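You operate a simulated robot arm through the tools that you are given. There is no shell and no other tool.

You run a simulated robot arm. Do the job below in one go: nothing can be reset, and whatever is moved stays where it is left.

Task
Nest the five-colour tray's pipes by band: black together, orange together, widest outside.
Fine: six pipes stand there; each nest stands in a cell; those on the shelf stay.

Only the result counts: the job must be done as asked and must still hold three seconds after the hand-in. Knocking over, shifting, dropping, spilling or breaking anything else fails it.

Robot
A 7-joint arm with a two-finger parallel gripper, fixed in place. Base frame: the origin is on the floor under the middle of its stand, x ahead of it, y to its left, z up. Units: m, rad, N and s.
It reaches about 1.372 m from its shoulder. Its first joint turns from -2.601 to 2.601 rad. Payload 3.43 kg.
Tool frame: the origin (TCP) lies between the finger pads and is the grasp point; the fingertips stand 0.03 m ahead of it; z points along the fingers, y is the line along which they close. Largest opening 0.094 m; finger width 0.028, thickness 0.01; the body of the gripper, 0.05 by 0.096 m, starts 0.055 m behind the TCP.
Orientation is that of the tool frame in the base frame, as [roll, pitch, yaw] about the fixed x, y, z axes, in that order (R = Rz(yaw) Ry(pitch) Rx(roll)). With the fingers straight down and closing along the base's y, the tool's x points along the base's -x, its y along +y and its z along -z.

Tools
- The arm moves only by the tool jog_arm. Its argument "targets" is a list of rows, each a list of 7 numbers: the shift along the tool's x, y, z in units of 50 mm (1.0 is 50 mm), then the turn, a rotation vector about the tool's x, y, z in units of 8 degrees (1.0 is 8 degrees), then the finger opening in m, from 0 to 0.094. In form: [[x, y, z, ax, ay, az, hand], ...]. A call has 1 to 20 rows; each row shifts and turns the commanded pose from where the row before left it, along the tool's axes as they then stand. A call with a number of a shift or a turn outside -1 to 1 is refused whole. Each row takes 0.2 s and may step no farther than 0.05 m and 0.15 rad from the row before; otherwise, or with a gripper value out of range, the whole call is refused. Where a pose cannot be reached the arm comes as near as it can. A force on the tool above 40 N (or 10 N above the force at the start of the call, whichever is more), or a blocked arm, ends the call early, and 0.2 s more pass. The fingers move at their own pace (about 0.045 m/s each) and stop on an object; they squeeze with about 33 N. The grip force told is the motor's: it shows also when the fingers shut on nothing. Time passes only in rows, and 0.2 s behind the last, so rows that do not move let the fingers close. The reply holds the time, the measured pose of the TCP, the force on the tool along the base axes, the opening and the grip force, in the units named above and with some noise, with the torque about the TCP (base axes, N m) and any sound that the robot's microphone picked up.
- Cameras (640 x 400 px; columns grow to the right, rows downward): "scene" is fixed at [0.0486, -0.6498, 1.6273]; the picture's right is [-0.40, -0.91, 0.00], its down [-0.79, 0.35, -0.50] and it looks along [0.46, -0.20, -0.87] (base axes); focal length 273 px, centre (320, 200). "wrist" rides on the gripper at [0.076, 0.014, -0.102] in the tool frame; the picture's right is [-0.18, 0.98, 0.00], its down [-0.75, -0.14, -0.64] and it looks along [-0.63, -0.12, 0.77] (tool axes); focal length 243 px, centre (320, 200).
- snapshot(camera): a new picture of that camera. The clock stands still meanwhile.
- point_at(camera, pixels): there is no depth. For up to 12 entries [column, row, z] of the newest picture of that camera ("zoom" is the newest enlarged one), the place [x, y] in the base frame at which the ray of that pixel passes the height z, good to about 0.003 m. The clock stands still meanwhile.
- zoom(camera, box): a new picture of the part [left, top, right, bottom] of that camera's present view, enlarged. The clock stands still meanwhile.
- close_job(): hands the job in; it is judged then, once.

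Unless the task says otherwise, let go and move clear before handing in.

The tools are called after "Emit:" by a JSON object that holds its "method" and its "body". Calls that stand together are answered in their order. jog_arm: Moves the arm, as the interface text tells. Its arguments: {"type":"object","properties":{"targets":{"type":"array","items":{"type":"array","items":{"type":"number"}}}},"required":["targets"]} The other tools are called the same way: snapshot (camera) takes a picture; point_at (camera, pixels) gives the place at which the rays of pixels pass given heights; zoom (camera, box) takes an enlarged picture of a part of a camera's view; close_job () hands the job in.

At the start:

```text
time: 0.0
ee_pos: [0.5952, -0.7867, 1.2096]
ee_rot: [-3.141, 0.0, -3.141]
contact_force: [-0.4, 1.1, 0.9]
torque: [0.0, -0.03, 0.02]
width: 0.0939
finger_force: 0.1
```

scene: 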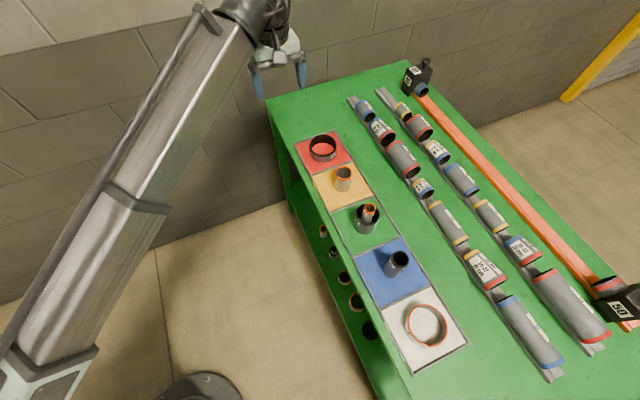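
wrist: 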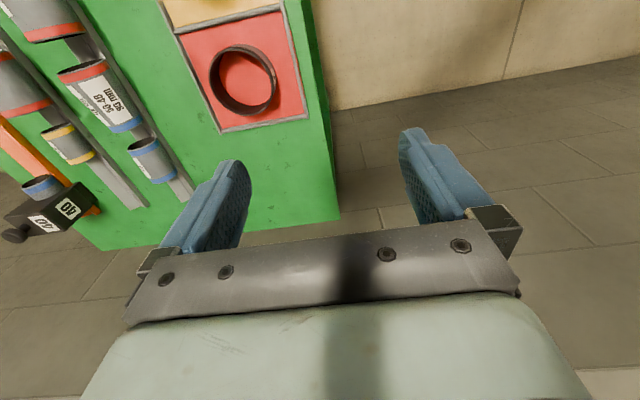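

The scene view shows a five-cell tray (red, yellow, green, blue, white cells around px 320,150 to 428,325) with pipes standing in it. I'll zoom in on it to identify the bands and sizes.

Emit:
{"method": "zoom", "body": {"camera": "scene", "box": [280, 120, 400, 240]}}

Emit:
{"method": "zoom", "body": {"camera": "scene", "box": [340, 220, 480, 380]}}

Emit:
{"method": "zoom", "body": {"camera": "scene", "box": [260, 50, 640, 390]}}

```text
3.33 times, centred on (340, 180) of scene
```

zoom: 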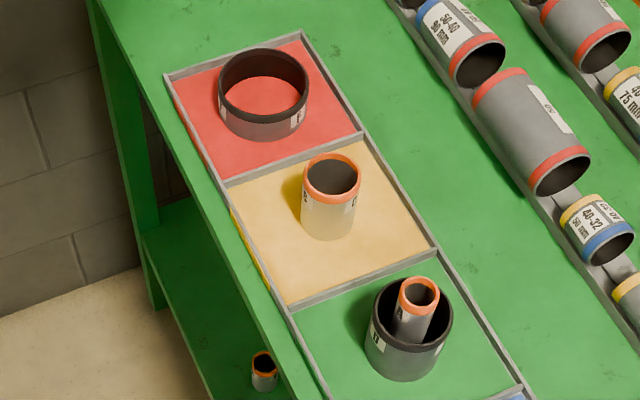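

```text
2.50 times, centred on (410, 300) of scene
```

zoom: 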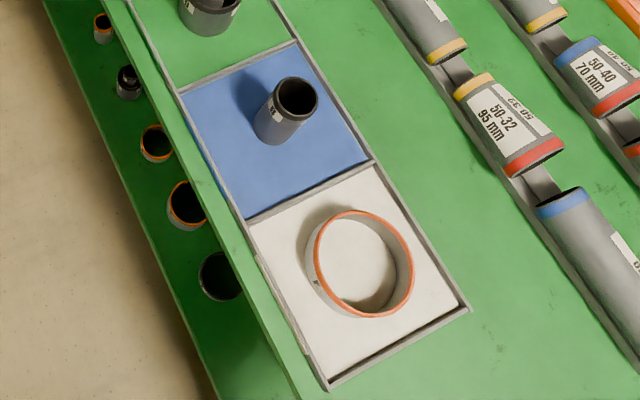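

```text
1.18 times, centred on (450, 220) of scene
```

zoom: 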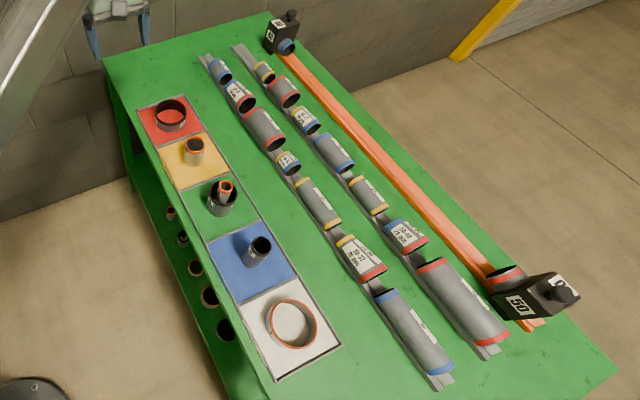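

The tray holds: red cell – wide black; yellow – medium orange; green – medium black with a small orange inside; blue – small black; white – wide orange. I'll triangulate the table height from the red cell corners seen in both cameras.

Emit:
{"method": "point_at", "body": {"camera": "scene", "pixels": [[293.5, 142.5, 0.7], [293.5, 142.5, 0.8], [334.6, 129.6, 0.7], [334.6, 129.6, 0.8], [352.6, 159.9, 0.7], [352.6, 159.9, 0.8], [310.6, 174.6, 0.7], [310.6, 174.6, 0.8]]}}

Emit:
{"method": "point_at", "body": {"camera": "wrist", "pixels": [[220, 133, 0.7], [220, 133, 0.8], [310, 122, 0.7], [310, 122, 0.8], [283, 5, 0.7], [283, 5, 0.8], [175, 30, 0.7], [175, 30, 0.8]]}}

Emit:
{"method": "zoom", "body": {"camera": "wrist", "box": [140, 0, 340, 150]}}

```text
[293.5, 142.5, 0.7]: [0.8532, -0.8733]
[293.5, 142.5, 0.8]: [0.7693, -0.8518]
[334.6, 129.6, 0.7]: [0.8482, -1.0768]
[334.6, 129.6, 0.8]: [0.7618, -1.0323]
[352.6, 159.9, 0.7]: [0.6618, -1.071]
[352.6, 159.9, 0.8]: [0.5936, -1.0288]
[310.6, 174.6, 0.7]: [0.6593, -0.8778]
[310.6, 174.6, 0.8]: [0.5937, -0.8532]
```

```text
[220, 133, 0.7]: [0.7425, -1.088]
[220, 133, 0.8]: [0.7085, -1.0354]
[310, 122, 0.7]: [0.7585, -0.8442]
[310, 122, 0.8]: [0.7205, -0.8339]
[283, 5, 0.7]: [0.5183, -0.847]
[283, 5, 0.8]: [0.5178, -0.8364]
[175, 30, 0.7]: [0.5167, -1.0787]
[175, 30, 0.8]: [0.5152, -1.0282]
```

```text
2.67 times, centred on (240, 75) of wrist
```

zoom: 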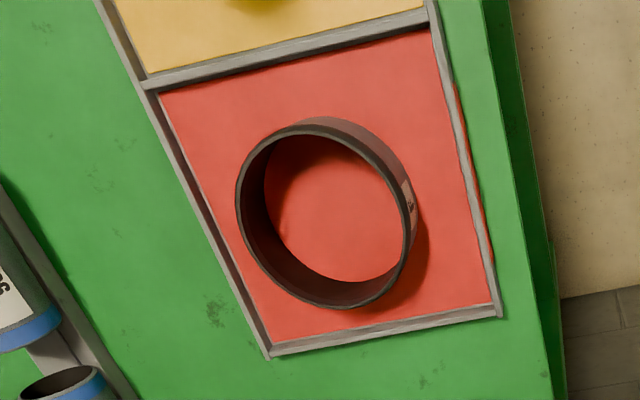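

The parallax puts the tray top at about z ≈ 0.91 m. I'll refine it with better corner pixels from the zooms.

Emit:
{"method": "point_at", "body": {"camera": "wrist", "pixels": [[307.5, 118.1, 0.9], [307.5, 118.1, 0.92], [220.5, 132, 0.9], [220.5, 132, 0.92], [176.3, 31.9, 0.9], [176.3, 31.9, 0.92], [281.2, 9.4, 0.9], [281.2, 9.4, 0.92]]}}

Emit:
{"method": "point_at", "body": {"camera": "scene", "pixels": [[293.5, 142.5, 0.9], [293.5, 142.5, 0.92], [334.6, 129.6, 0.9], [334.6, 129.6, 0.92], [352.6, 159.9, 0.9], [352.6, 159.9, 0.92], [310.6, 174.6, 0.9], [310.6, 174.6, 0.92]]}}

```text
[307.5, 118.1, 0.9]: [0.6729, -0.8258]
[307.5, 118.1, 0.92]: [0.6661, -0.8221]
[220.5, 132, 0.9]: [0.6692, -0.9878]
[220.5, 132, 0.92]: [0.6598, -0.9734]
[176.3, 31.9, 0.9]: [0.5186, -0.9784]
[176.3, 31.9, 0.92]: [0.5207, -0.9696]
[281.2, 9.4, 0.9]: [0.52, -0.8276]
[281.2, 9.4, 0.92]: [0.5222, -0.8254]
```

```text
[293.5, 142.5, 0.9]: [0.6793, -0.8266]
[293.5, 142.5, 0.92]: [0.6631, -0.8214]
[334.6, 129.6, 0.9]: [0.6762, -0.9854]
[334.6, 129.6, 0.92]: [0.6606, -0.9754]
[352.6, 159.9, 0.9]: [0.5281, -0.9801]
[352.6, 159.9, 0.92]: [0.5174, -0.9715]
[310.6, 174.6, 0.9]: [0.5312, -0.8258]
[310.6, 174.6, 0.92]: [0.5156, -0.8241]
```

The table is axis-aligned, and the red cell spans x≈0.52–0.67, y≈-0.82 to -0.98 with its rim at z≈0.91. I'll move the wrist camera over the tray row to measure the pipes, starting with the red and yellow cells.

Emit:
{"method": "jog_arm", "body": {"targets": [[0, -1, 0, 0, 0, 0, 0.094], [0, -1, 0, 0, 0, 0, 0.094], [0, 0, 0, 0, 0, 0, 0.094], [0, 0, 0, 0, 0, 0, 0.094]]}}

Emit:
{"method": "snapshot", "body": {"camera": "wrist"}}

Emit:
{"method": "zoom", "body": {"camera": "wrist", "box": [220, 0, 420, 125]}}

```text
time: 1.0
ee_pos: [0.595, -0.8892, 1.2102]
ee_rot: [3.141, -0.001, -3.141]
contact_force: [0.2, 0.1, 1.1]
torque: [0.0, 0.0, -0.03]
width: 0.0941
finger_force: 0.1
```

```text
taken
```

wrist: 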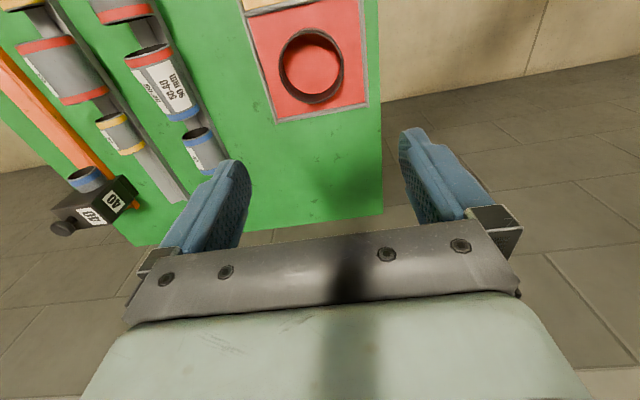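

```text
3.20 times, centred on (320, 62) of wrist
```

zoom: 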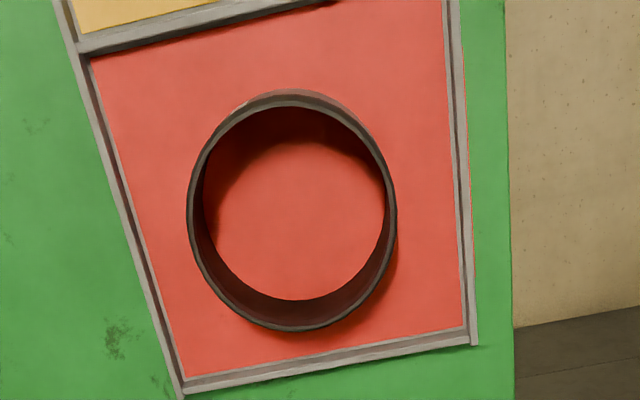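

The wide black ring appears in this zoom around (292,212). I'll triangulate its rim centre from both cameras and read the edge points.

Emit:
{"method": "point_at", "body": {"camera": "zoom", "pixels": [[187, 213, 0.93], [397, 213, 0.93], [290, 95, 0.93], [290, 331, 0.93], [187, 213, 0.95], [397, 213, 0.95], [290, 95, 0.95], [290, 331, 0.95], [476, 343, 0.91], [182, 395, 0.91], [80, 48, 0.91], [300, 300, 0.905]]}}

Emit:
{"method": "point_at", "body": {"camera": "scene", "pixels": [[323.5, 144, 0.93], [323.5, 144, 0.95], [289.7, 147, 0.93], [317, 147, 0.93], [309.7, 147, 0.95], [337, 147, 0.95]]}}

Emit:
{"method": "zoom", "body": {"camera": "scene", "box": [296, 125, 352, 165]}}

```text
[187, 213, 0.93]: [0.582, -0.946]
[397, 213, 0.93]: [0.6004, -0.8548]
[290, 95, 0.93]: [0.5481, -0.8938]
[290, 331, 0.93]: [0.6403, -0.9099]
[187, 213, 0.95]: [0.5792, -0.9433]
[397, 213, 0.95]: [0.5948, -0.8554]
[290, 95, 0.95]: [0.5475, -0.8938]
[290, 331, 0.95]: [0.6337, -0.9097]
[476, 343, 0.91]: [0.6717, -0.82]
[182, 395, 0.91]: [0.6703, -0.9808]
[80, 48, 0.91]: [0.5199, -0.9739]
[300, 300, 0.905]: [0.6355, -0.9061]
```

```text
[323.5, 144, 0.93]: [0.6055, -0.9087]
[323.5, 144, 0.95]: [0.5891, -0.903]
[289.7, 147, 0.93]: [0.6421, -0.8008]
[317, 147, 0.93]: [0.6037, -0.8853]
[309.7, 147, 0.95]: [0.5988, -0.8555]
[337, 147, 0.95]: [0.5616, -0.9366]
```

```text
10.00 times, centred on (324, 145) of scene
```

zoom: 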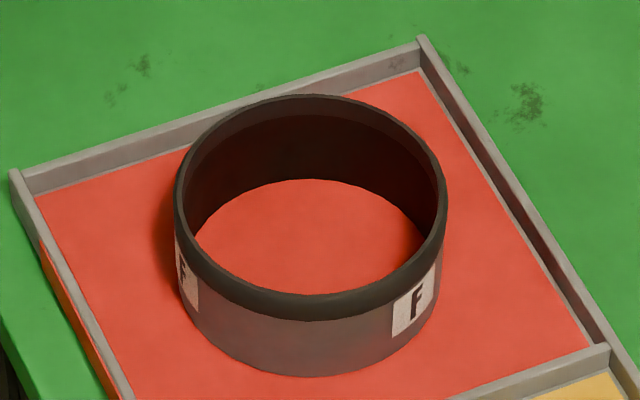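

The wide black ring is centred near (0.591,-0.900), about 0.09 m across and about 0.035–0.04 m tall. Next I'll move the wrist over the yellow and green cells.

Emit:
{"method": "jog_arm", "body": {"targets": [[1, 0, 0, 0, 0, 0, 0.094], [1, 0, 0, 0, 0, 0, 0.094], [1, 0, 0, 0, 0, 0, 0.094], [0, 0, 0, 0, 0, 0, 0.094], [0, 0, 0, 0, 0, 0, 0.094]]}}

Emit:
{"method": "zoom", "body": {"camera": "wrist", "box": [220, 0, 420, 125]}}

Emit:
{"method": "zoom", "body": {"camera": "scene", "box": [316, 157, 372, 197]}}

```text
time: 2.2
ee_pos: [0.444, -0.8869, 1.2108]
ee_rot: [3.141, 0.002, -3.141]
contact_force: [0.4, 0.1, -0.7]
torque: [0.03, -0.01, 0.0]
width: 0.0938
finger_force: 0.1
```

```text
3.20 times, centred on (320, 62) of wrist
```

zoom: 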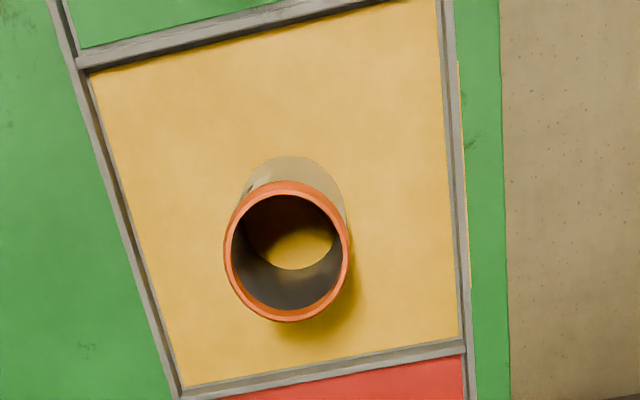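

```text
10.00 times, centred on (344, 177) of scene
```

zoom: 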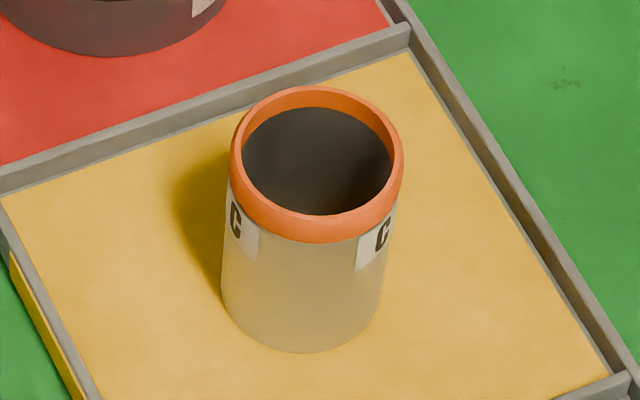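

The medium orange pipe's rim centre is near wrist-zoom (286,252) and scene-zoom (317,160). I'll triangulate its height and position.

Emit:
{"method": "snapshot", "body": {"camera": "wrist"}}

Emit:
{"method": "point_at", "body": {"camera": "zoom", "pixels": [[317, 160, 0.95], [317, 160, 0.97], [317, 160, 0.99], [231, 160, 0.97], [403, 160, 0.97], [300, 352, 0.9], [300, 352, 0.905]]}}

Emit:
{"method": "point_at", "body": {"camera": "wrist", "pixels": [[309.4, 78.75, 0.95], [309.4, 78.75, 0.97], [309.4, 78.75, 0.99], [289.7, 78.75, 0.97], [329.1, 78.75, 0.97], [309.4, 56.6, 0.97], [309.4, 100.9, 0.97]]}}

```text
taken
```

wrist: 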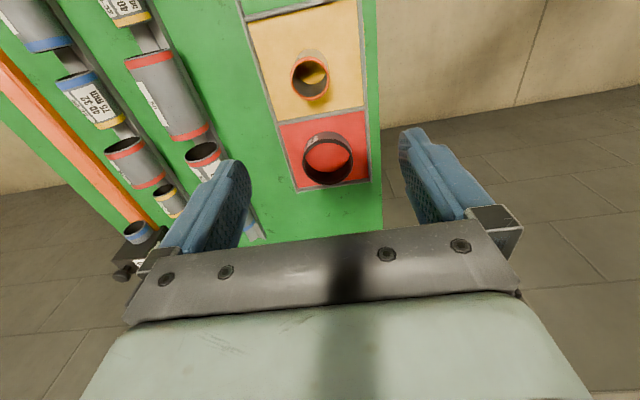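

```text
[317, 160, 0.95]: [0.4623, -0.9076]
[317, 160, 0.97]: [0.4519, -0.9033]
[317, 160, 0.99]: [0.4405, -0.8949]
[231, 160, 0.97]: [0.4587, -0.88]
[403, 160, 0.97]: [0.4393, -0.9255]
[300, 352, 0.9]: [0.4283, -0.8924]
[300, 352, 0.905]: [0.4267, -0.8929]
```

```text
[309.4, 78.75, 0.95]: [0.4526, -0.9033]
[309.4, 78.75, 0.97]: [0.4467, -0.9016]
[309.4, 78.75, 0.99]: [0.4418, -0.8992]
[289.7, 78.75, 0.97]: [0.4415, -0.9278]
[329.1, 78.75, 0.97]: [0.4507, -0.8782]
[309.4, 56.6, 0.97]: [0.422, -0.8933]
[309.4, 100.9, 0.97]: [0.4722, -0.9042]
```

The medium orange pipe is at about (0.443,-0.899), with its rim at about z≈0.985 and a diameter of about 0.048. Next I'll look at the green cell, then the blue and white ones.

Emit:
{"method": "jog_arm", "body": {"targets": [[1, 0, 0, 0, 0, 0, 0.094], [1, 0, 0, 0, 0, 0, 0.094], [1, 0, 0, 0, 0, 0, 0.094], [0, 0, 0, 0, 0, 0, 0.094], [0, 0, 0, 0, 0, 0, 0.094]]}}

Emit:
{"method": "snapshot", "body": {"camera": "wrist"}}

Emit:
{"method": "zoom", "body": {"camera": "scene", "box": [336, 192, 400, 232]}}

Emit:
{"method": "zoom", "body": {"camera": "wrist", "box": [220, 0, 420, 125]}}

```text
time: 3.4
ee_pos: [0.2957, -0.8866, 1.2112]
ee_rot: [3.14, 0.002, 3.14]
contact_force: [0.0, 0.0, 0.2]
torque: [0.01, -0.02, 0.02]
width: 0.094
finger_force: 0.1
```

```text
taken
```

wrist: 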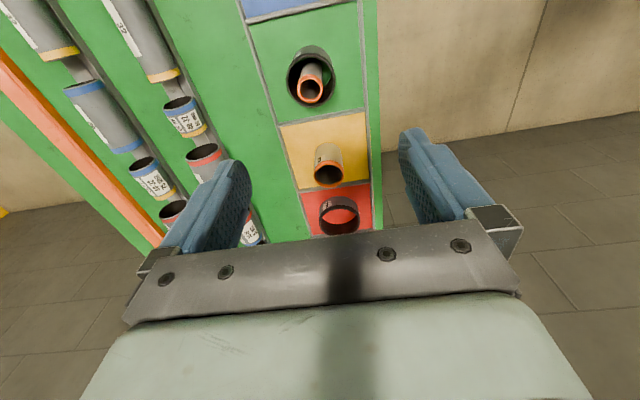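

```text
10.00 times, centred on (368, 212) of scene
```

zoom: 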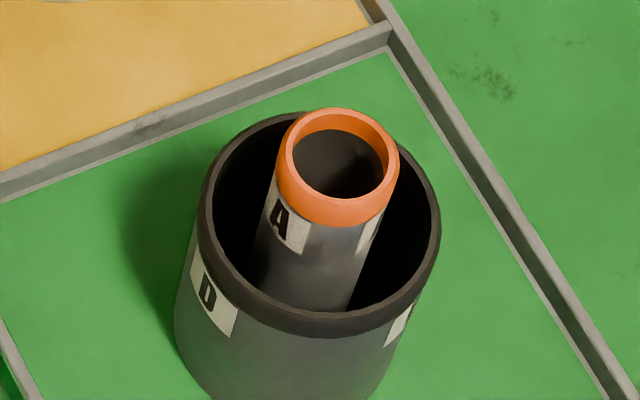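

```text
3.20 times, centred on (320, 62) of wrist
```

zoom: 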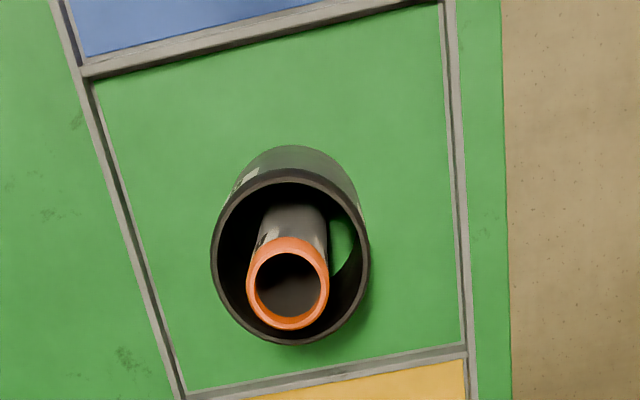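

Green cell: the black pipe "D" has the small orange "A" standing inside it. I'll triangulate both rims.

Emit:
{"method": "point_at", "body": {"camera": "wrist", "pixels": [[309.8, 88.6, 0.97], [309.8, 88.6, 0.99], [309.8, 88.6, 1.01], [310.6, 80.3, 0.95], [310.6, 80.3, 0.97], [310.6, 80.3, 0.99], [296.9, 88.6, 1.0], [322.8, 88.6, 1.0], [285.9, 80.3, 0.96], [335.3, 80.3, 0.96]]}}

Emit:
{"method": "point_at", "body": {"camera": "scene", "pixels": [[370.1, 208, 0.97], [370.1, 208, 0.99], [370.1, 208, 1.01], [368, 213.2, 0.95], [368, 213.2, 0.97], [368, 213.2, 0.99]]}}

```text
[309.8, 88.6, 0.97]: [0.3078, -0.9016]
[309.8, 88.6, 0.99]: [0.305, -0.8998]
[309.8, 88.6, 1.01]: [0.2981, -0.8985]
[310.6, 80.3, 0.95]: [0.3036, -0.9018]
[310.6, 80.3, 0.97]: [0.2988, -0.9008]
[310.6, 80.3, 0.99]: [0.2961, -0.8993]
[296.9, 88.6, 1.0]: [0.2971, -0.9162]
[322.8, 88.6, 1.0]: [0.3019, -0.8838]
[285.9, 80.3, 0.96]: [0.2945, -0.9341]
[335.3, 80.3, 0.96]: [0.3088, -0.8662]
```

```text
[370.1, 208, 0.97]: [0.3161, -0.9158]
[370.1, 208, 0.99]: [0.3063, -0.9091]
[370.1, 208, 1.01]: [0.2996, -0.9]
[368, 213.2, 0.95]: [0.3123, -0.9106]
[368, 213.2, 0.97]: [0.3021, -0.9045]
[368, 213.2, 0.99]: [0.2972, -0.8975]
```

D is centred at about (0.297,-0.900) with its rim at about 0.983 and Ø≈0.066. A is concentric with it, rim at about 1.01 and Ø≈0.032. I'll move on to the blue and white cells.

Emit:
{"method": "jog_arm", "body": {"targets": [[1, 0, 0, 0, 0, 0, 0.094], [1, 0, 0, 0, 0, 0, 0.094], [1, 0, 0, 0, 0, 0, 0.094], [0, 0, 0, 0, 0, 0, 0.094], [0, 0, 0, 0, 0, 0, 0.094]]}}

Emit:
{"method": "snapshot", "body": {"camera": "wrist"}}

Emit:
{"method": "zoom", "body": {"camera": "scene", "box": [366, 240, 430, 280]}}

Emit:
{"method": "zoom", "body": {"camera": "wrist", "box": [220, 0, 420, 125]}}

```text
time: 4.6
ee_pos: [0.1442, -0.8883, 1.2101]
ee_rot: [3.141, 0.0, -3.141]
contact_force: [-0.2, 0.2, 0.1]
torque: [0.01, -0.02, 0.0]
width: 0.0941
finger_force: 0.1
```

```text
taken
```

wrist: 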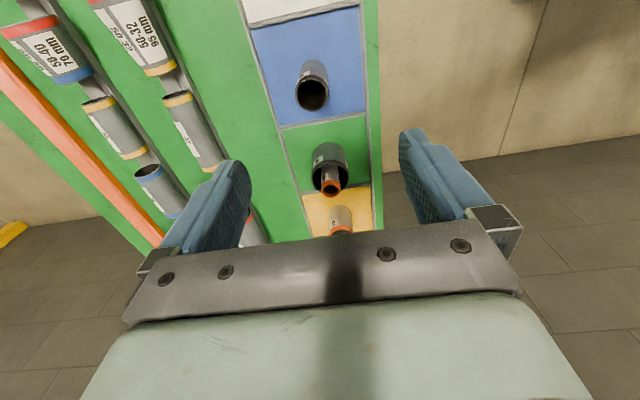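

```text
10.00 times, centred on (398, 260) of scene
```

zoom: 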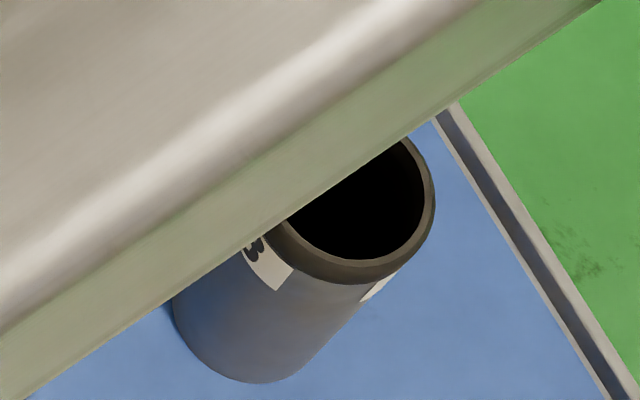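

```text
3.20 times, centred on (320, 62) of wrist
```

zoom: 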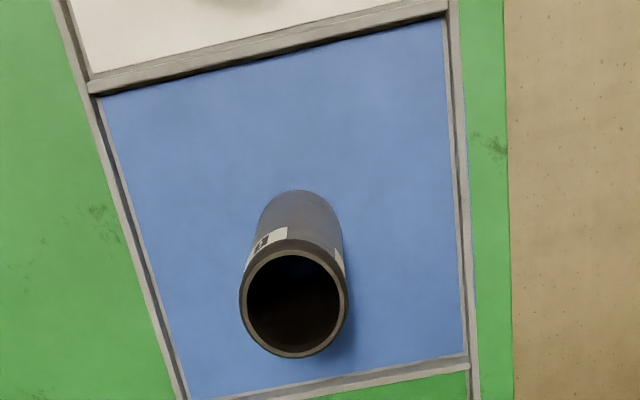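

The small black pipe B's rim is centred at wrist (311.7,94.7) and, from the earlier unobstructed scene view, at about (400.8,259.2). I'll triangulate it, then move to the white cell.

Emit:
{"method": "point_at", "body": {"camera": "wrist", "pixels": [[311.7, 94.7, 0.98], [311.7, 94.7, 1.0], [311.7, 94.7, 1.02], [294.7, 94.7, 1.0], [328.75, 94.7, 1.0], [311.7, 77.8, 1.0], [311.7, 111.6, 1.0]]}}

Emit:
{"method": "point_at", "body": {"camera": "scene", "pixels": [[400.8, 259.2, 0.98], [400.8, 259.2, 1.0], [400.8, 259.2, 1.02]]}}

Emit:
{"method": "jog_arm", "body": {"targets": [[1, 0, 0, 0, 0, 0, 0.094], [1, 0, 0, 0, 0, 0, 0.094], [1, 0, 0, 0, 0, 0, 0.094], [0, 0, 0, 0, 0, 0, 0.094], [0, 0, 0, 0, 0, 0, 0.094]]}}

Emit:
{"method": "snapshot", "body": {"camera": "wrist"}}

Emit:
{"method": "zoom", "body": {"camera": "wrist", "box": [220, 0, 420, 125]}}

```text
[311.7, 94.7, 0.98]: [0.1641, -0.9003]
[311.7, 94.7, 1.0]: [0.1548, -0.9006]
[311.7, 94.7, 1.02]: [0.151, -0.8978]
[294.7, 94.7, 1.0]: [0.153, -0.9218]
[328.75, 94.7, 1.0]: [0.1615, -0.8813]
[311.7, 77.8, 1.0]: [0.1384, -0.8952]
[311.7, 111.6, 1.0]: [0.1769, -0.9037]
```

```text
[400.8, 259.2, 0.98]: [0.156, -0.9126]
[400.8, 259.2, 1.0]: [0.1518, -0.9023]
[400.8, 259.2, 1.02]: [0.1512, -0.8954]
```

```text
time: 5.8
ee_pos: [-0.0063, -0.885, 1.2088]
ee_rot: [3.141, 0.0, 3.141]
contact_force: [0.0, 0.3, 0.4]
torque: [0.0, 0.01, 0.01]
width: 0.0941
finger_force: 0.1
```

```text
taken
```

wrist: 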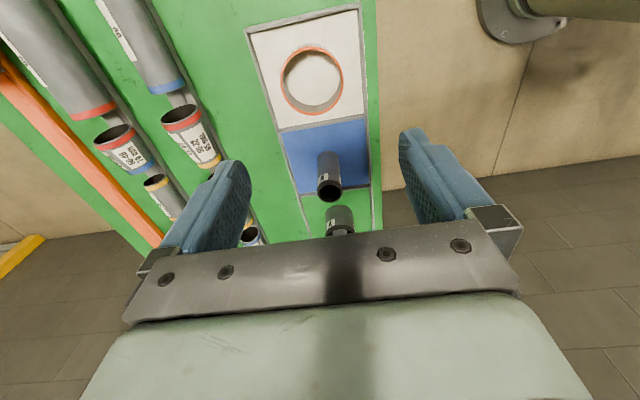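

```text
3.20 times, centred on (320, 62) of wrist
```

zoom: 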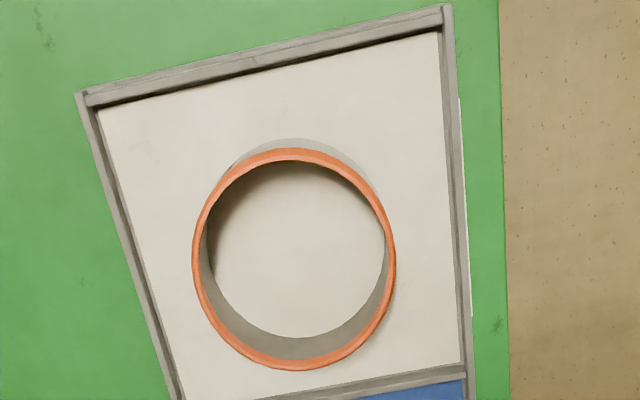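

B is at about (0.152,-0.899), rim at about 1.01, Ø≈0.040. Now I'll measure ring E in the white cell (wrist-zoom centre (294,260)).

Emit:
{"method": "point_at", "body": {"camera": "wrist", "pixels": [[311.9, 81.1, 0.93], [311.9, 81.1, 0.94], [311.9, 81.1, 0.95], [280, 81.1, 0.94], [343.75, 81.1, 0.94], [311.9, 46.3, 0.94], [311.9, 115.9, 0.94], [245, 31.5, 0.91], [360, 4, 0.91], [276, 127, 0.91]]}}

Emit:
{"method": "zoom", "body": {"camera": "scene", "box": [388, 296, 468, 346]}}

```text
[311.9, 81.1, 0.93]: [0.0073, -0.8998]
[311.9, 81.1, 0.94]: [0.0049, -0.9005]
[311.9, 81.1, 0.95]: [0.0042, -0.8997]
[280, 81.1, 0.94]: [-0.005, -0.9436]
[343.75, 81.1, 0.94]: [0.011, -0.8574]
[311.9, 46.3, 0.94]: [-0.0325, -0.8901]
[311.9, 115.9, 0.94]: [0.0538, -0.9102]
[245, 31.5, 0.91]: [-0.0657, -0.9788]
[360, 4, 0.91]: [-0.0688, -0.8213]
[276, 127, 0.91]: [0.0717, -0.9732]
```

```text
8.00 times, centred on (428, 321) of scene
```

zoom: 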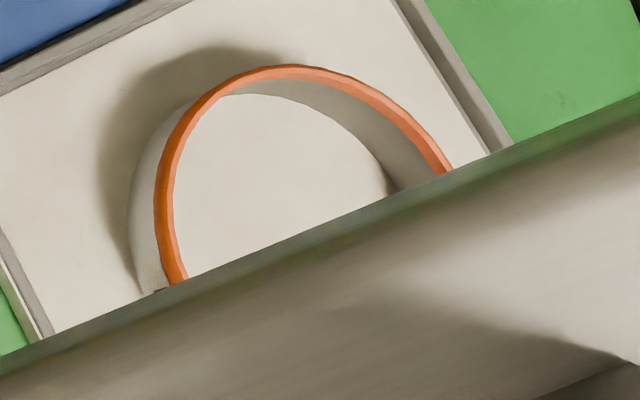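

All the pipes lie along y≈-0.90: F x≈0.591, C x≈0.443, D/A x≈0.297, B x≈0.152, E x≈0.004. First I'll take C to E, moving above C at z≈1.08 to check the alignment.

Emit:
{"method": "jog_arm", "body": {"targets": [[-0.996, 0, 0, 0, 0, 0, 0.094], [-0.996, 0, 0, 0, 0, 0, 0.094], [-0.996, 0, 0, 0, 0, 0, 0.094], [-0.996, 0, 0, 0, 0, 0, 0.094], [-0.996, 0, 0, 0, 0, 0, 0.094], [-0.996, 0, 0, 0, 0, 0, 0.094], [-0.996, 0, 0, 0, 0, 0, 0.094], [-0.996, -0.24, 0, 0, 0, 0, 0.094], [-0.996, 0, 0, 0, 0, 0, 0.094], [0, 0, 0.9, 0, 0, 0, 0.094], [0, 0, 0.9, 0, 0, 0, 0.094], [0, 0, 0.8, 0, 0, 0, 0.094], [0, 0, 0, 0, 0, 0, 0.094], [0, 0, 0, 0, 0, 0, 0.094]]}}

Emit:
{"method": "snapshot", "body": {"camera": "wrist"}}

Emit:
{"method": "snapshot", "body": {"camera": "scene"}}

Emit:
{"method": "zoom", "body": {"camera": "scene", "box": [300, 120, 428, 200]}}

```text
refused: row 8 steps farther than a row can; nothing moved
```

```text
taken
```

wrist: 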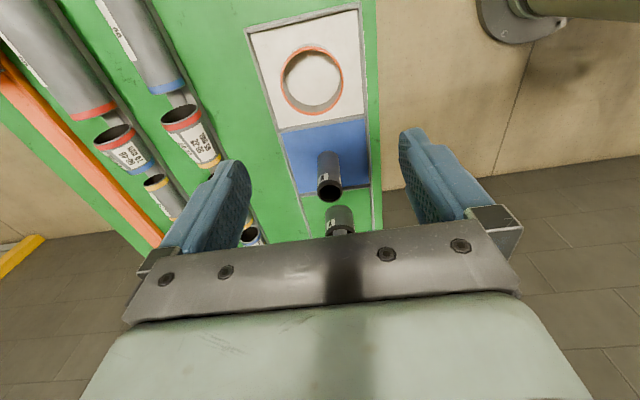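

```text
taken
```

scene: 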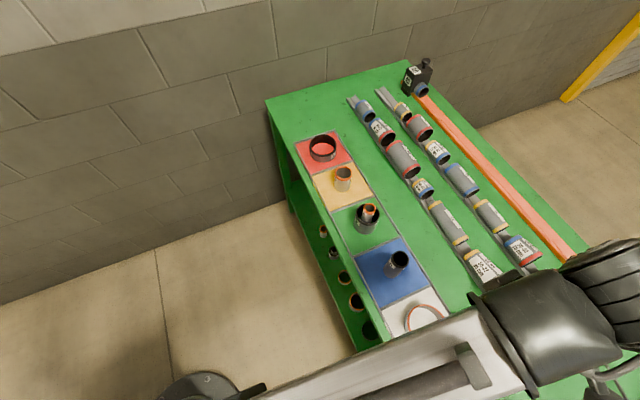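

```text
5.00 times, centred on (364, 160) of scene
```

zoom: 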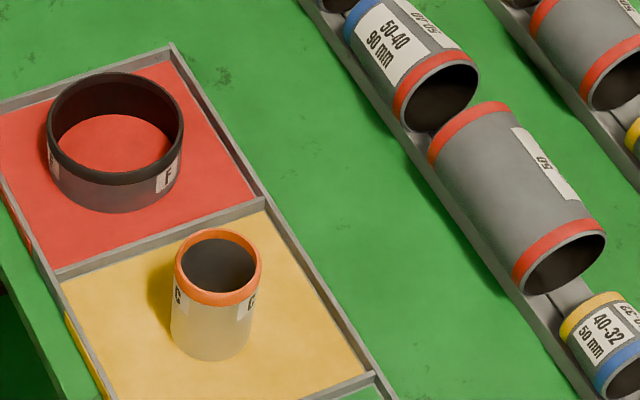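

The call was refused because row 8's combined step was too long, and nothing moved. I'll resend it with the y shift in its own row.

Emit:
{"method": "jog_arm", "body": {"targets": [[-0.996, 0, 0, 0, 0, 0, 0.094], [-0.996, 0, 0, 0, 0, 0, 0.094], [-0.996, 0, 0, 0, 0, 0, 0.094], [-0.996, 0, 0, 0, 0, 0, 0.094], [-0.996, 0, 0, 0, 0, 0, 0.094], [-0.996, 0, 0, 0, 0, 0, 0.094], [-0.996, 0, 0, 0, 0, 0, 0.094], [-0.996, 0, 0, 0, 0, 0, 0.094], [-0.992, 0, 0, 0, 0, 0, 0.094], [0, -0.24, 0, 0, 0, 0, 0.094], [0, 0, 0.9, 0, 0, 0, 0.094], [0, 0, 0.9, 0, 0, 0, 0.094], [0, 0, 0.8, 0, 0, 0, 0.094], [0, 0, 0, 0, 0, 0, 0.094], [0, 0, 0, 0, 0, 0, 0.094]]}}

Emit:
{"method": "snapshot", "body": {"camera": "wrist"}}

Emit:
{"method": "snapshot", "body": {"camera": "scene"}}

Emit:
{"method": "zoom", "body": {"camera": "scene", "box": [300, 120, 428, 200]}}

```text
time: 9.0
ee_pos: [0.4449, -0.9002, 1.0805]
ee_rot: [-3.141, 0.0, 3.141]
contact_force: [-0.4, -0.1, 0.3]
torque: [0.01, -0.04, -0.02]
width: 0.0939
finger_force: 0.2
```

```text
taken
```

wrist: 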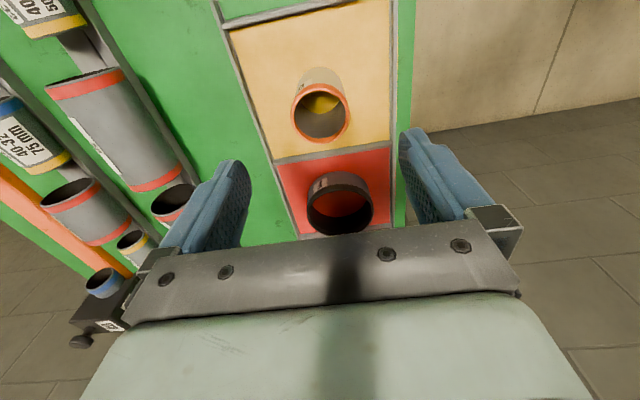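

```text
taken
```

scene: 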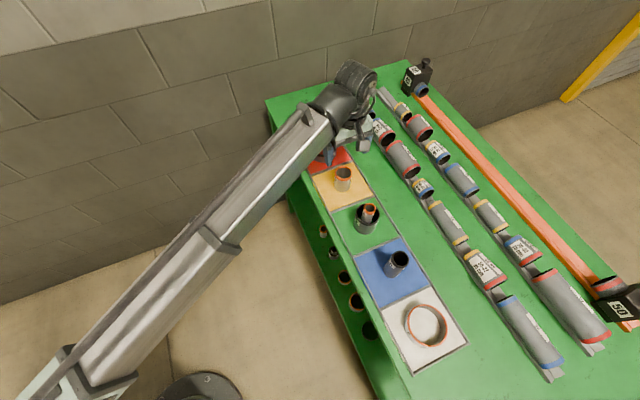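

```text
5.00 times, centred on (364, 160) of scene
```

zoom: 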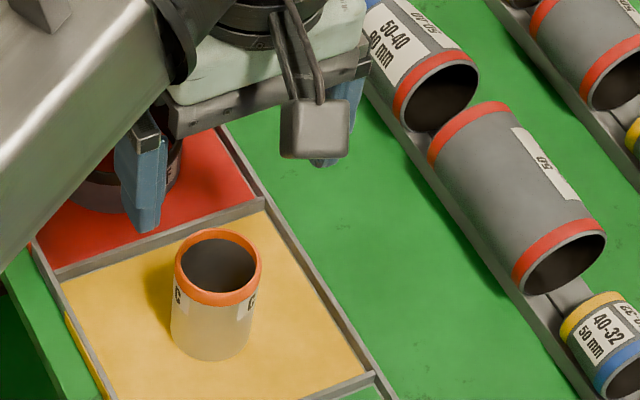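

Measured TCP (0.445,-0.900,1.08). I'll check C's rim position in the wrist view, centre ≈(321,113).

Emit:
{"method": "zoom", "body": {"camera": "wrist", "box": [256, 60, 384, 140]}}

Emit:
{"method": "point_at", "body": {"camera": "wrist", "pixels": [[321, 113, 0.975], [321, 113, 0.985], [291, 113, 0.985], [351, 113, 0.985], [321, 83, 0.985], [321, 143, 0.985], [340, 210, 0.94]]}}

```text
5.00 times, centred on (320, 100) of wrist
```

zoom: 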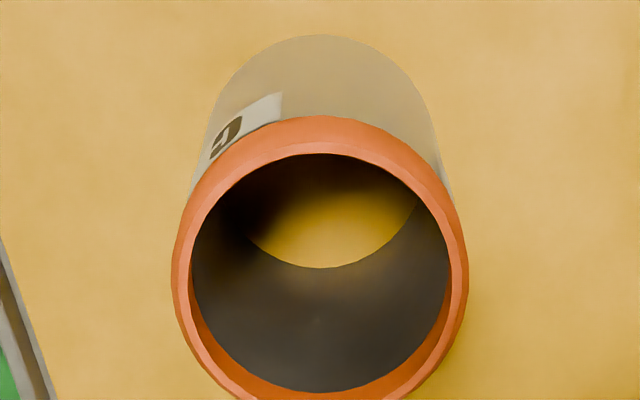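

```text
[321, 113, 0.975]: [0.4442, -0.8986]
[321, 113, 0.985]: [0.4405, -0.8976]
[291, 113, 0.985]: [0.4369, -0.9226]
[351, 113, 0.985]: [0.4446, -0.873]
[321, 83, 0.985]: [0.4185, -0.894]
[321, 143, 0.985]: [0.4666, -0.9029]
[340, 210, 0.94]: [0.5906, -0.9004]
```

C's centre is at about (0.442,-0.898), well between the fingers. I'll descend to z≈0.99, leaving the fingertips above the level of E's rim, and close.

Emit:
{"method": "jog_arm", "body": {"targets": [[0, 0, 0.6, 0, 0, 0, 0.094], [0, 0, 0.6, 0, 0, 0, 0.094], [0, 0, 0.6, 0, 0, 0, 0.094], [0, 0, 0, 0, 0, 0, 0.094], [0, 0, 0, 0, 0, 0, 0.06], [0, 0, 0, 0, 0, 0, 0.06], [0, 0, 0, 0, 0, 0, 0.03], [0, 0, 0, 0, 0, 0, 0.03], [0, 0, 0, 0, 0, 0, 0.03], [0, 0, 0, 0, 0, 0, 0.03]]}}

Emit:
{"method": "zoom", "body": {"camera": "scene", "box": [300, 130, 428, 210]}}

Emit:
{"method": "snapshot", "body": {"camera": "wrist"}}

```text
time: 11.2
ee_pos: [0.4446, -0.9016, 0.9899]
ee_rot: [-3.14, 0.0, 3.141]
contact_force: [0.6, 0.1, 0.0]
torque: [0.02, 0.03, 0.01]
width: 0.0487
finger_force: 32.8
```

```text
5.00 times, centred on (364, 170) of scene
```

zoom: 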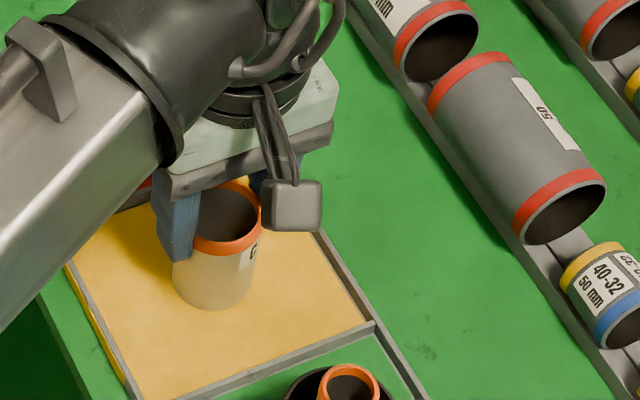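

```text
taken
```

wrist: 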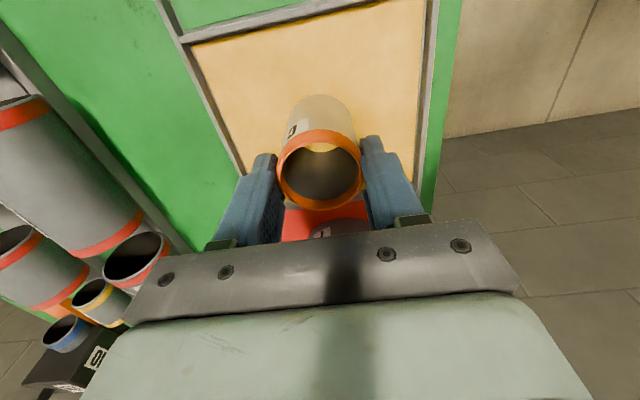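

C is gripped (opening 0.0487, 33 N). I'll check its rim position relative to the TCP in this wrist view (rim ≈ 277–362, 129–210).

Emit:
{"method": "zoom", "body": {"camera": "wrist", "box": [240, 90, 400, 220]}}

Emit:
{"method": "point_at", "body": {"camera": "wrist", "pixels": [[277, 170, 0.975], [362, 170, 0.975], [319.5, 130, 0.975], [319.5, 210, 0.975], [319.5, 130, 0.985], [319.5, 210, 0.985], [277, 170, 0.985], [362, 170, 0.985]]}}

```text
3.08 times, centred on (320, 155) of wrist
```

zoom: 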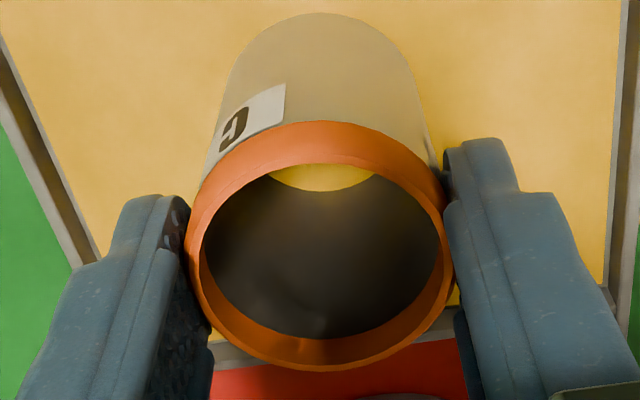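

```text
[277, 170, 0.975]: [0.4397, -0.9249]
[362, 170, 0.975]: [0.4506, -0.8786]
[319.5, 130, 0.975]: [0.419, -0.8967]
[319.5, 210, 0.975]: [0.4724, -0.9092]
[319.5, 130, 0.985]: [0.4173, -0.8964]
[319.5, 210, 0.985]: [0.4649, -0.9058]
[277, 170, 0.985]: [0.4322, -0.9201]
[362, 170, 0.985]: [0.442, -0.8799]
```

From the known diameter, C's rim sits at z≈0.974 and the pipe is centred in the grip. I'll lift 0.16 m and carry it slowly to above E.

Emit:
{"method": "jog_arm", "body": {"targets": [[0, 0, -0.3, 0, 0, 0, 0.03], [0, 0, -0.6, 0, 0, 0, 0.03], [0, 0, -0.8, 0, 0, 0, 0.03], [0, 0, -0.8, 0, 0, 0, 0.03], [0, 0, -0.7, 0, 0, 0, 0.03], [0, 0, 0, 0, 0, 0, 0.03]]}}

Emit:
{"method": "snapshot", "body": {"camera": "wrist"}}

```text
time: 12.6
ee_pos: [0.4422, -0.9021, 1.1486]
ee_rot: [3.14, -0.001, -3.14]
contact_force: [-1.0, -0.8, -1.8]
torque: [-0.01, 0.02, 0.01]
width: 0.0488
finger_force: 33.1
```

```text
taken
```

wrist: 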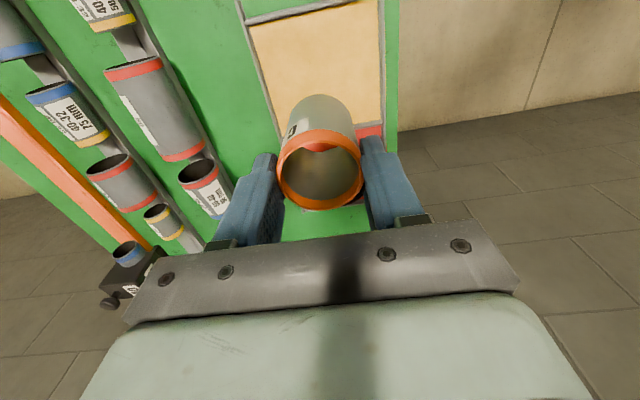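

C is held firmly and the yellow cell is empty beneath it. Next I'll traverse to x≈0.004.

Emit:
{"method": "jog_arm", "body": {"targets": [[0.4, 0, 0, 0, 0, 0, 0.03], [0.7, 0, 0, 0, 0, 0, 0.03], [0.7, 0, 0, 0, 0, 0, 0.03], [0.7, 0, 0, 0, 0, 0, 0.03], [0.7, 0, 0, 0, 0, 0, 0.03], [0.7, 0, 0, 0, 0, 0, 0.03], [0.7, 0, 0, 0, 0, 0, 0.03], [0.7, 0, 0, 0, 0, 0, 0.03], [0.7, 0, 0, 0, 0, 0, 0.03], [0.7, 0, 0, 0, 0, 0, 0.03], [0.7, 0, 0, 0, 0, 0, 0.03], [0.7, 0, 0, 0, 0, 0, 0.03], [0.38, 0, 0, 0, 0, 0, 0.03], [0.3, 0, 0, 0, 0, 0, 0.03], [0, 0, 0, 0, 0, 0, 0.03], [0, 0, 0, 0, 0, 0, 0.03]]}}

Emit:
{"method": "snapshot", "body": {"camera": "wrist"}}

Emit:
{"method": "snapshot", "body": {"camera": "scene"}}

```text
time: 16.0
ee_pos: [0.0055, -0.8999, 1.1488]
ee_rot: [3.14, 0.001, -3.141]
contact_force: [0.8, 0.5, -1.9]
torque: [-0.01, -0.01, -0.02]
width: 0.0488
finger_force: 33.0
```

```text
taken
```

wrist: 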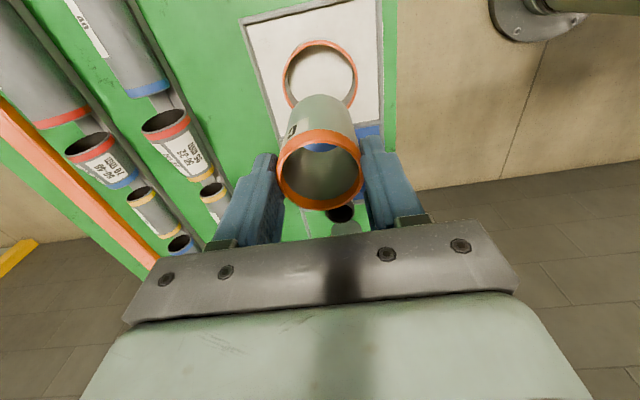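

```text
taken
```

scene: 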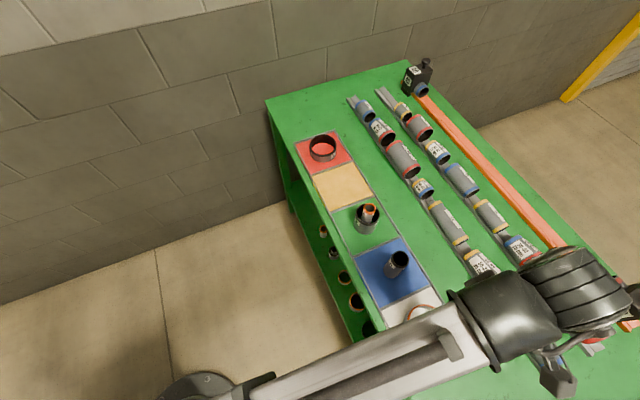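

The E ring shows at wrist ≈(284–357, 41–113). I'll confirm its centre before lowering.

Emit:
{"method": "zoom", "body": {"camera": "wrist", "box": [240, 20, 400, 120]}}

Emit:
{"method": "point_at", "body": {"camera": "wrist", "pixels": [[283.5, 76, 0.94], [357, 76, 0.94], [320, 41, 0.94], [245, 25, 0.91], [380, 0, 0.91]]}}

```text
4.00 times, centred on (320, 70) of wrist
```

zoom: 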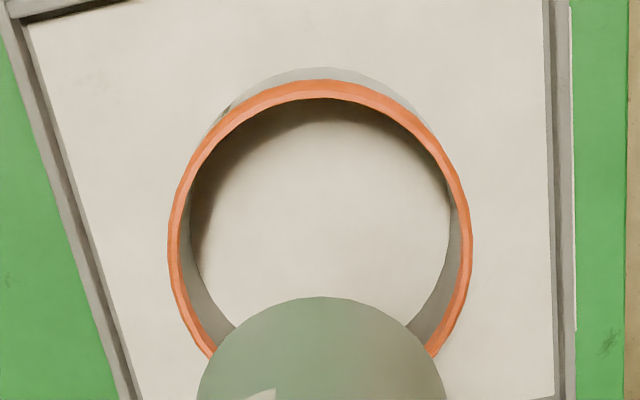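

```text
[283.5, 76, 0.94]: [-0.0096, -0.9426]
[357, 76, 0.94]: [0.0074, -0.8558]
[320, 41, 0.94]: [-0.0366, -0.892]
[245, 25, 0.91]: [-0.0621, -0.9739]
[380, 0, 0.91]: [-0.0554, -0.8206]
```

E's centre is at about (0.006,-0.899), leaving ~15 mm clearance all round C. I'll lower C the same 0.16 m, with a slow finish.

Emit:
{"method": "jog_arm", "body": {"targets": [[0, 0, 0.5, 0, 0, 0, 0.03], [0, 0, 0.6, 0, 0, 0, 0.03], [0, 0, 0.6, 0, 0, 0, 0.03], [0, 0, 0.5, 0, 0, 0, 0.03], [0, 0, 0.4, 0, 0, 0, 0.03], [0, 0, 0.3, 0, 0, 0, 0.03], [0, 0, 0.15, 0, 0, 0, 0.03], [0, 0, 0.08, 0, 0, 0, 0.03], [0, 0, 0.05, 0, 0, 0, 0.03], [0, 0, 0, 0, 0, 0, 0.03]]}}

Emit:
{"method": "snapshot", "body": {"camera": "wrist"}}

Emit:
{"method": "zoom", "body": {"camera": "wrist", "box": [220, 60, 420, 220]}}

```text
time: 18.2
ee_pos: [0.0061, -0.8996, 0.9913]
ee_rot: [-3.14, 0.0, 3.142]
contact_force: [1.1, -2.3, 4.7]
torque: [0.04, -0.08, -0.02]
width: 0.049
finger_force: 33.7
```

```text
taken
```

wrist: 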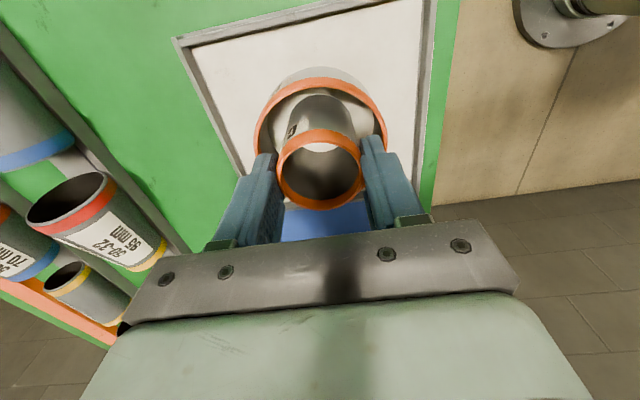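

```text
2.50 times, centred on (320, 140) of wrist
```

zoom: 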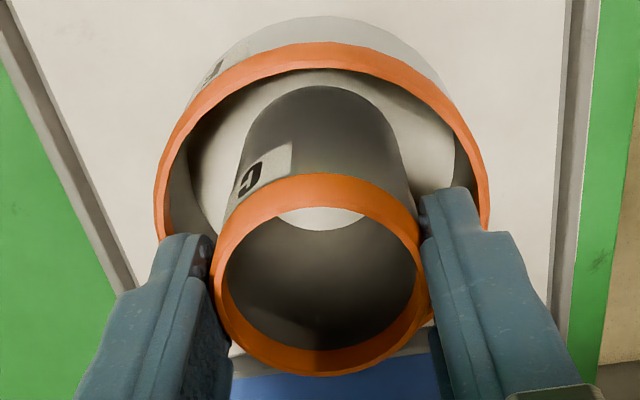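

C is inside E and touching the floor (Fz ≈ +4.7 N). I'll open moderately and lift straight up.

Emit:
{"method": "jog_arm", "body": {"targets": [[0, 0, 0, 0, 0, 0, 0.056], [0, 0, 0, 0, 0, 0, 0.066], [0, 0, 0, 0, 0, 0, 0.066], [0, 0, -0.3, 0, 0, 0, 0.066], [0, 0, -0.6, 0, 0, 0, 0.066], [0, 0, -0.8, 0, 0, 0, 0.066], [0, 0, -0.8, 0, 0, 0, 0.066], [0, 0, -0.7, 0, 0, 0, 0.066], [0, 0, 0, 0, 0, 0, 0.066]]}}

Emit:
{"method": "snapshot", "body": {"camera": "wrist"}}

Emit:
{"method": "zoom", "body": {"camera": "wrist", "box": [240, 20, 400, 120]}}

```text
time: 20.2
ee_pos: [0.0051, -0.8992, 1.1519]
ee_rot: [3.14, -0.001, 3.142]
contact_force: [0.9, 0.0, 0.4]
torque: [-0.01, 0.0, -0.04]
width: 0.0659
finger_force: 0.1
```

```text
taken
```

wrist: 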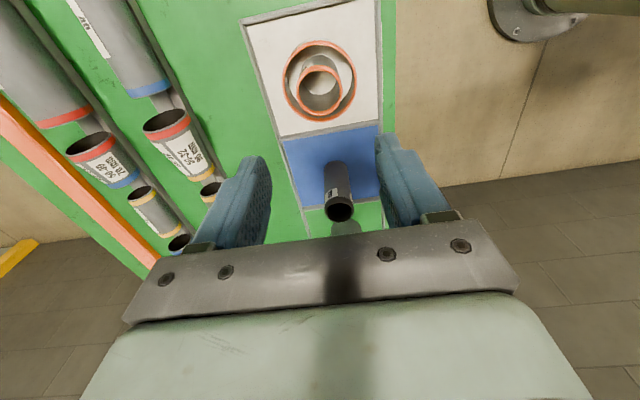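

```text
4.00 times, centred on (320, 70) of wrist
```

zoom: 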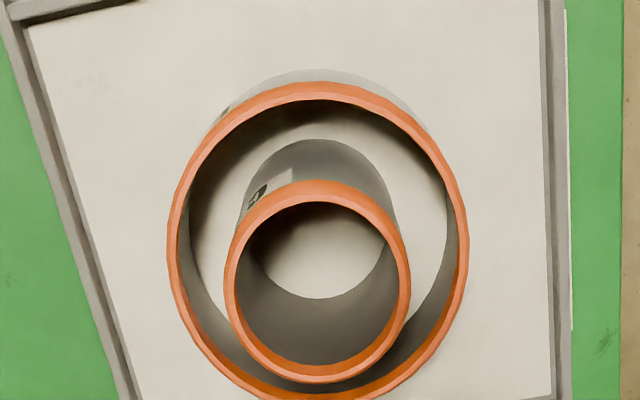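

C stands centred in E. I'll get its exact position, then move above the green cell for A.

Emit:
{"method": "point_at", "body": {"camera": "wrist", "pixels": [[319.25, 90.25, 0.974], [295.75, 90.25, 0.974], [342.75, 90.25, 0.974], [319.25, 65, 0.974], [319.25, 116, 0.974]]}}

Emit:
{"method": "jog_arm", "body": {"targets": [[-0.98, 0, 0, 0, 0, 0, 0.066], [-0.98, 0, 0, 0, 0, 0, 0.066], [-0.98, 0, 0, 0, 0, 0, 0.066], [-0.98, 0, 0, 0, 0, 0, 0.066], [-0.98, 0, 0, 0, 0, 0, 0.066], [-0.98, 0, 0, 0, 0, 0, 0.06], [0, 0, 0.6, 0, 0, 0, 0.056], [0, 0, 0, 0, 0, 0, 0.056], [0, 0, 0, 0, 0, 0, 0.056]]}}

Emit:
{"method": "snapshot", "body": {"camera": "wrist"}}

Emit:
{"method": "zoom", "body": {"camera": "wrist", "box": [240, 60, 400, 160]}}

Emit:
{"method": "zoom", "body": {"camera": "scene", "box": [330, 170, 426, 230]}}

```text
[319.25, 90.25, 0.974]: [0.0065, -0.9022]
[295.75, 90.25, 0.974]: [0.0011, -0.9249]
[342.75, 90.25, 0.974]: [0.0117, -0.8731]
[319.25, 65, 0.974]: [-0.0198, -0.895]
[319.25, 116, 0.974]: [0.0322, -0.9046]
```

```text
time: 22.2
ee_pos: [0.2999, -0.9003, 1.1191]
ee_rot: [3.141, 0.001, 3.141]
contact_force: [0.6, 0.1, 0.8]
torque: [0.02, -0.02, -0.03]
width: 0.056
finger_force: 0.0
```

```text
taken
```

wrist: 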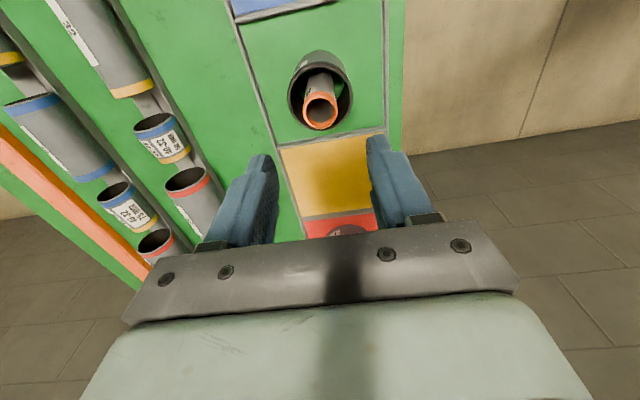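

```text
4.00 times, centred on (320, 110) of wrist
```

zoom: 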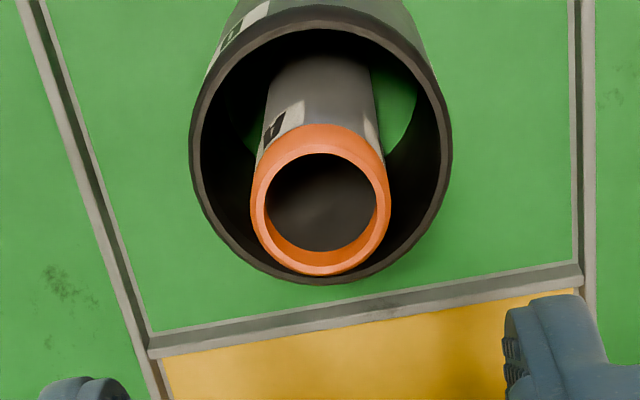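

```text
6.67 times, centred on (378, 200) of scene
```

zoom: 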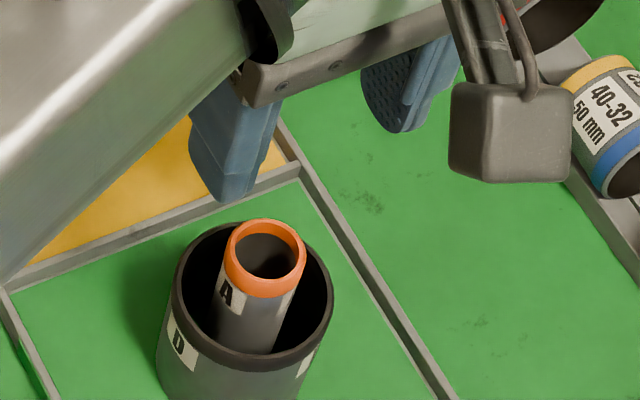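

C now stands at (0.0065,-0.900). I need precise heights for A's and D's rims, so I'll compare the rays at several heights.

Emit:
{"method": "point_at", "body": {"camera": "wrist", "pixels": [[320.1, 109.9, 0.99], [320.1, 109.9, 1.0], [320.1, 109.9, 1.01], [302.5, 109.9, 1.0], [337.75, 109.9, 1.0], [320.2, 96.2, 0.96], [320.2, 96.2, 0.97], [320.2, 96.2, 0.98], [287.5, 96.2, 0.97], [353, 96.2, 0.97], [287.5, 96.2, 0.98], [353, 96.2, 0.98]]}}

Emit:
{"method": "point_at", "body": {"camera": "scene", "pixels": [[370.05, 208, 0.99], [370.05, 208, 1.0], [370.05, 208, 1.01], [368, 213.2, 0.96], [368, 213.2, 0.97], [368, 213.2, 0.98]]}}

```text
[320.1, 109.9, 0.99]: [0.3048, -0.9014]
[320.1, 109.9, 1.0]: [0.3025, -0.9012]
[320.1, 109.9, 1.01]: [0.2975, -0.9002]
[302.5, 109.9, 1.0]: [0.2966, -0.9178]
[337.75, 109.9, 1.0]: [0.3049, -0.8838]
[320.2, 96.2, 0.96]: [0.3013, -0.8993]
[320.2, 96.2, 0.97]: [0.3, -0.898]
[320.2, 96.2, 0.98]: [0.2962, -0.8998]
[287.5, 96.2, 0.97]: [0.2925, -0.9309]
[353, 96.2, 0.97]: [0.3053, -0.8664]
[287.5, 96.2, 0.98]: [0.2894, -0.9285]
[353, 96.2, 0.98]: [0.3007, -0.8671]
```

```text
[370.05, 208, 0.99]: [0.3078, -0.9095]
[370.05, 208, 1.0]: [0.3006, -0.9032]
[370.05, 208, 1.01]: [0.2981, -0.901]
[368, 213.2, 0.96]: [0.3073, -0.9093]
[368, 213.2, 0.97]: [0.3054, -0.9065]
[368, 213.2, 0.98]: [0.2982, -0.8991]
```

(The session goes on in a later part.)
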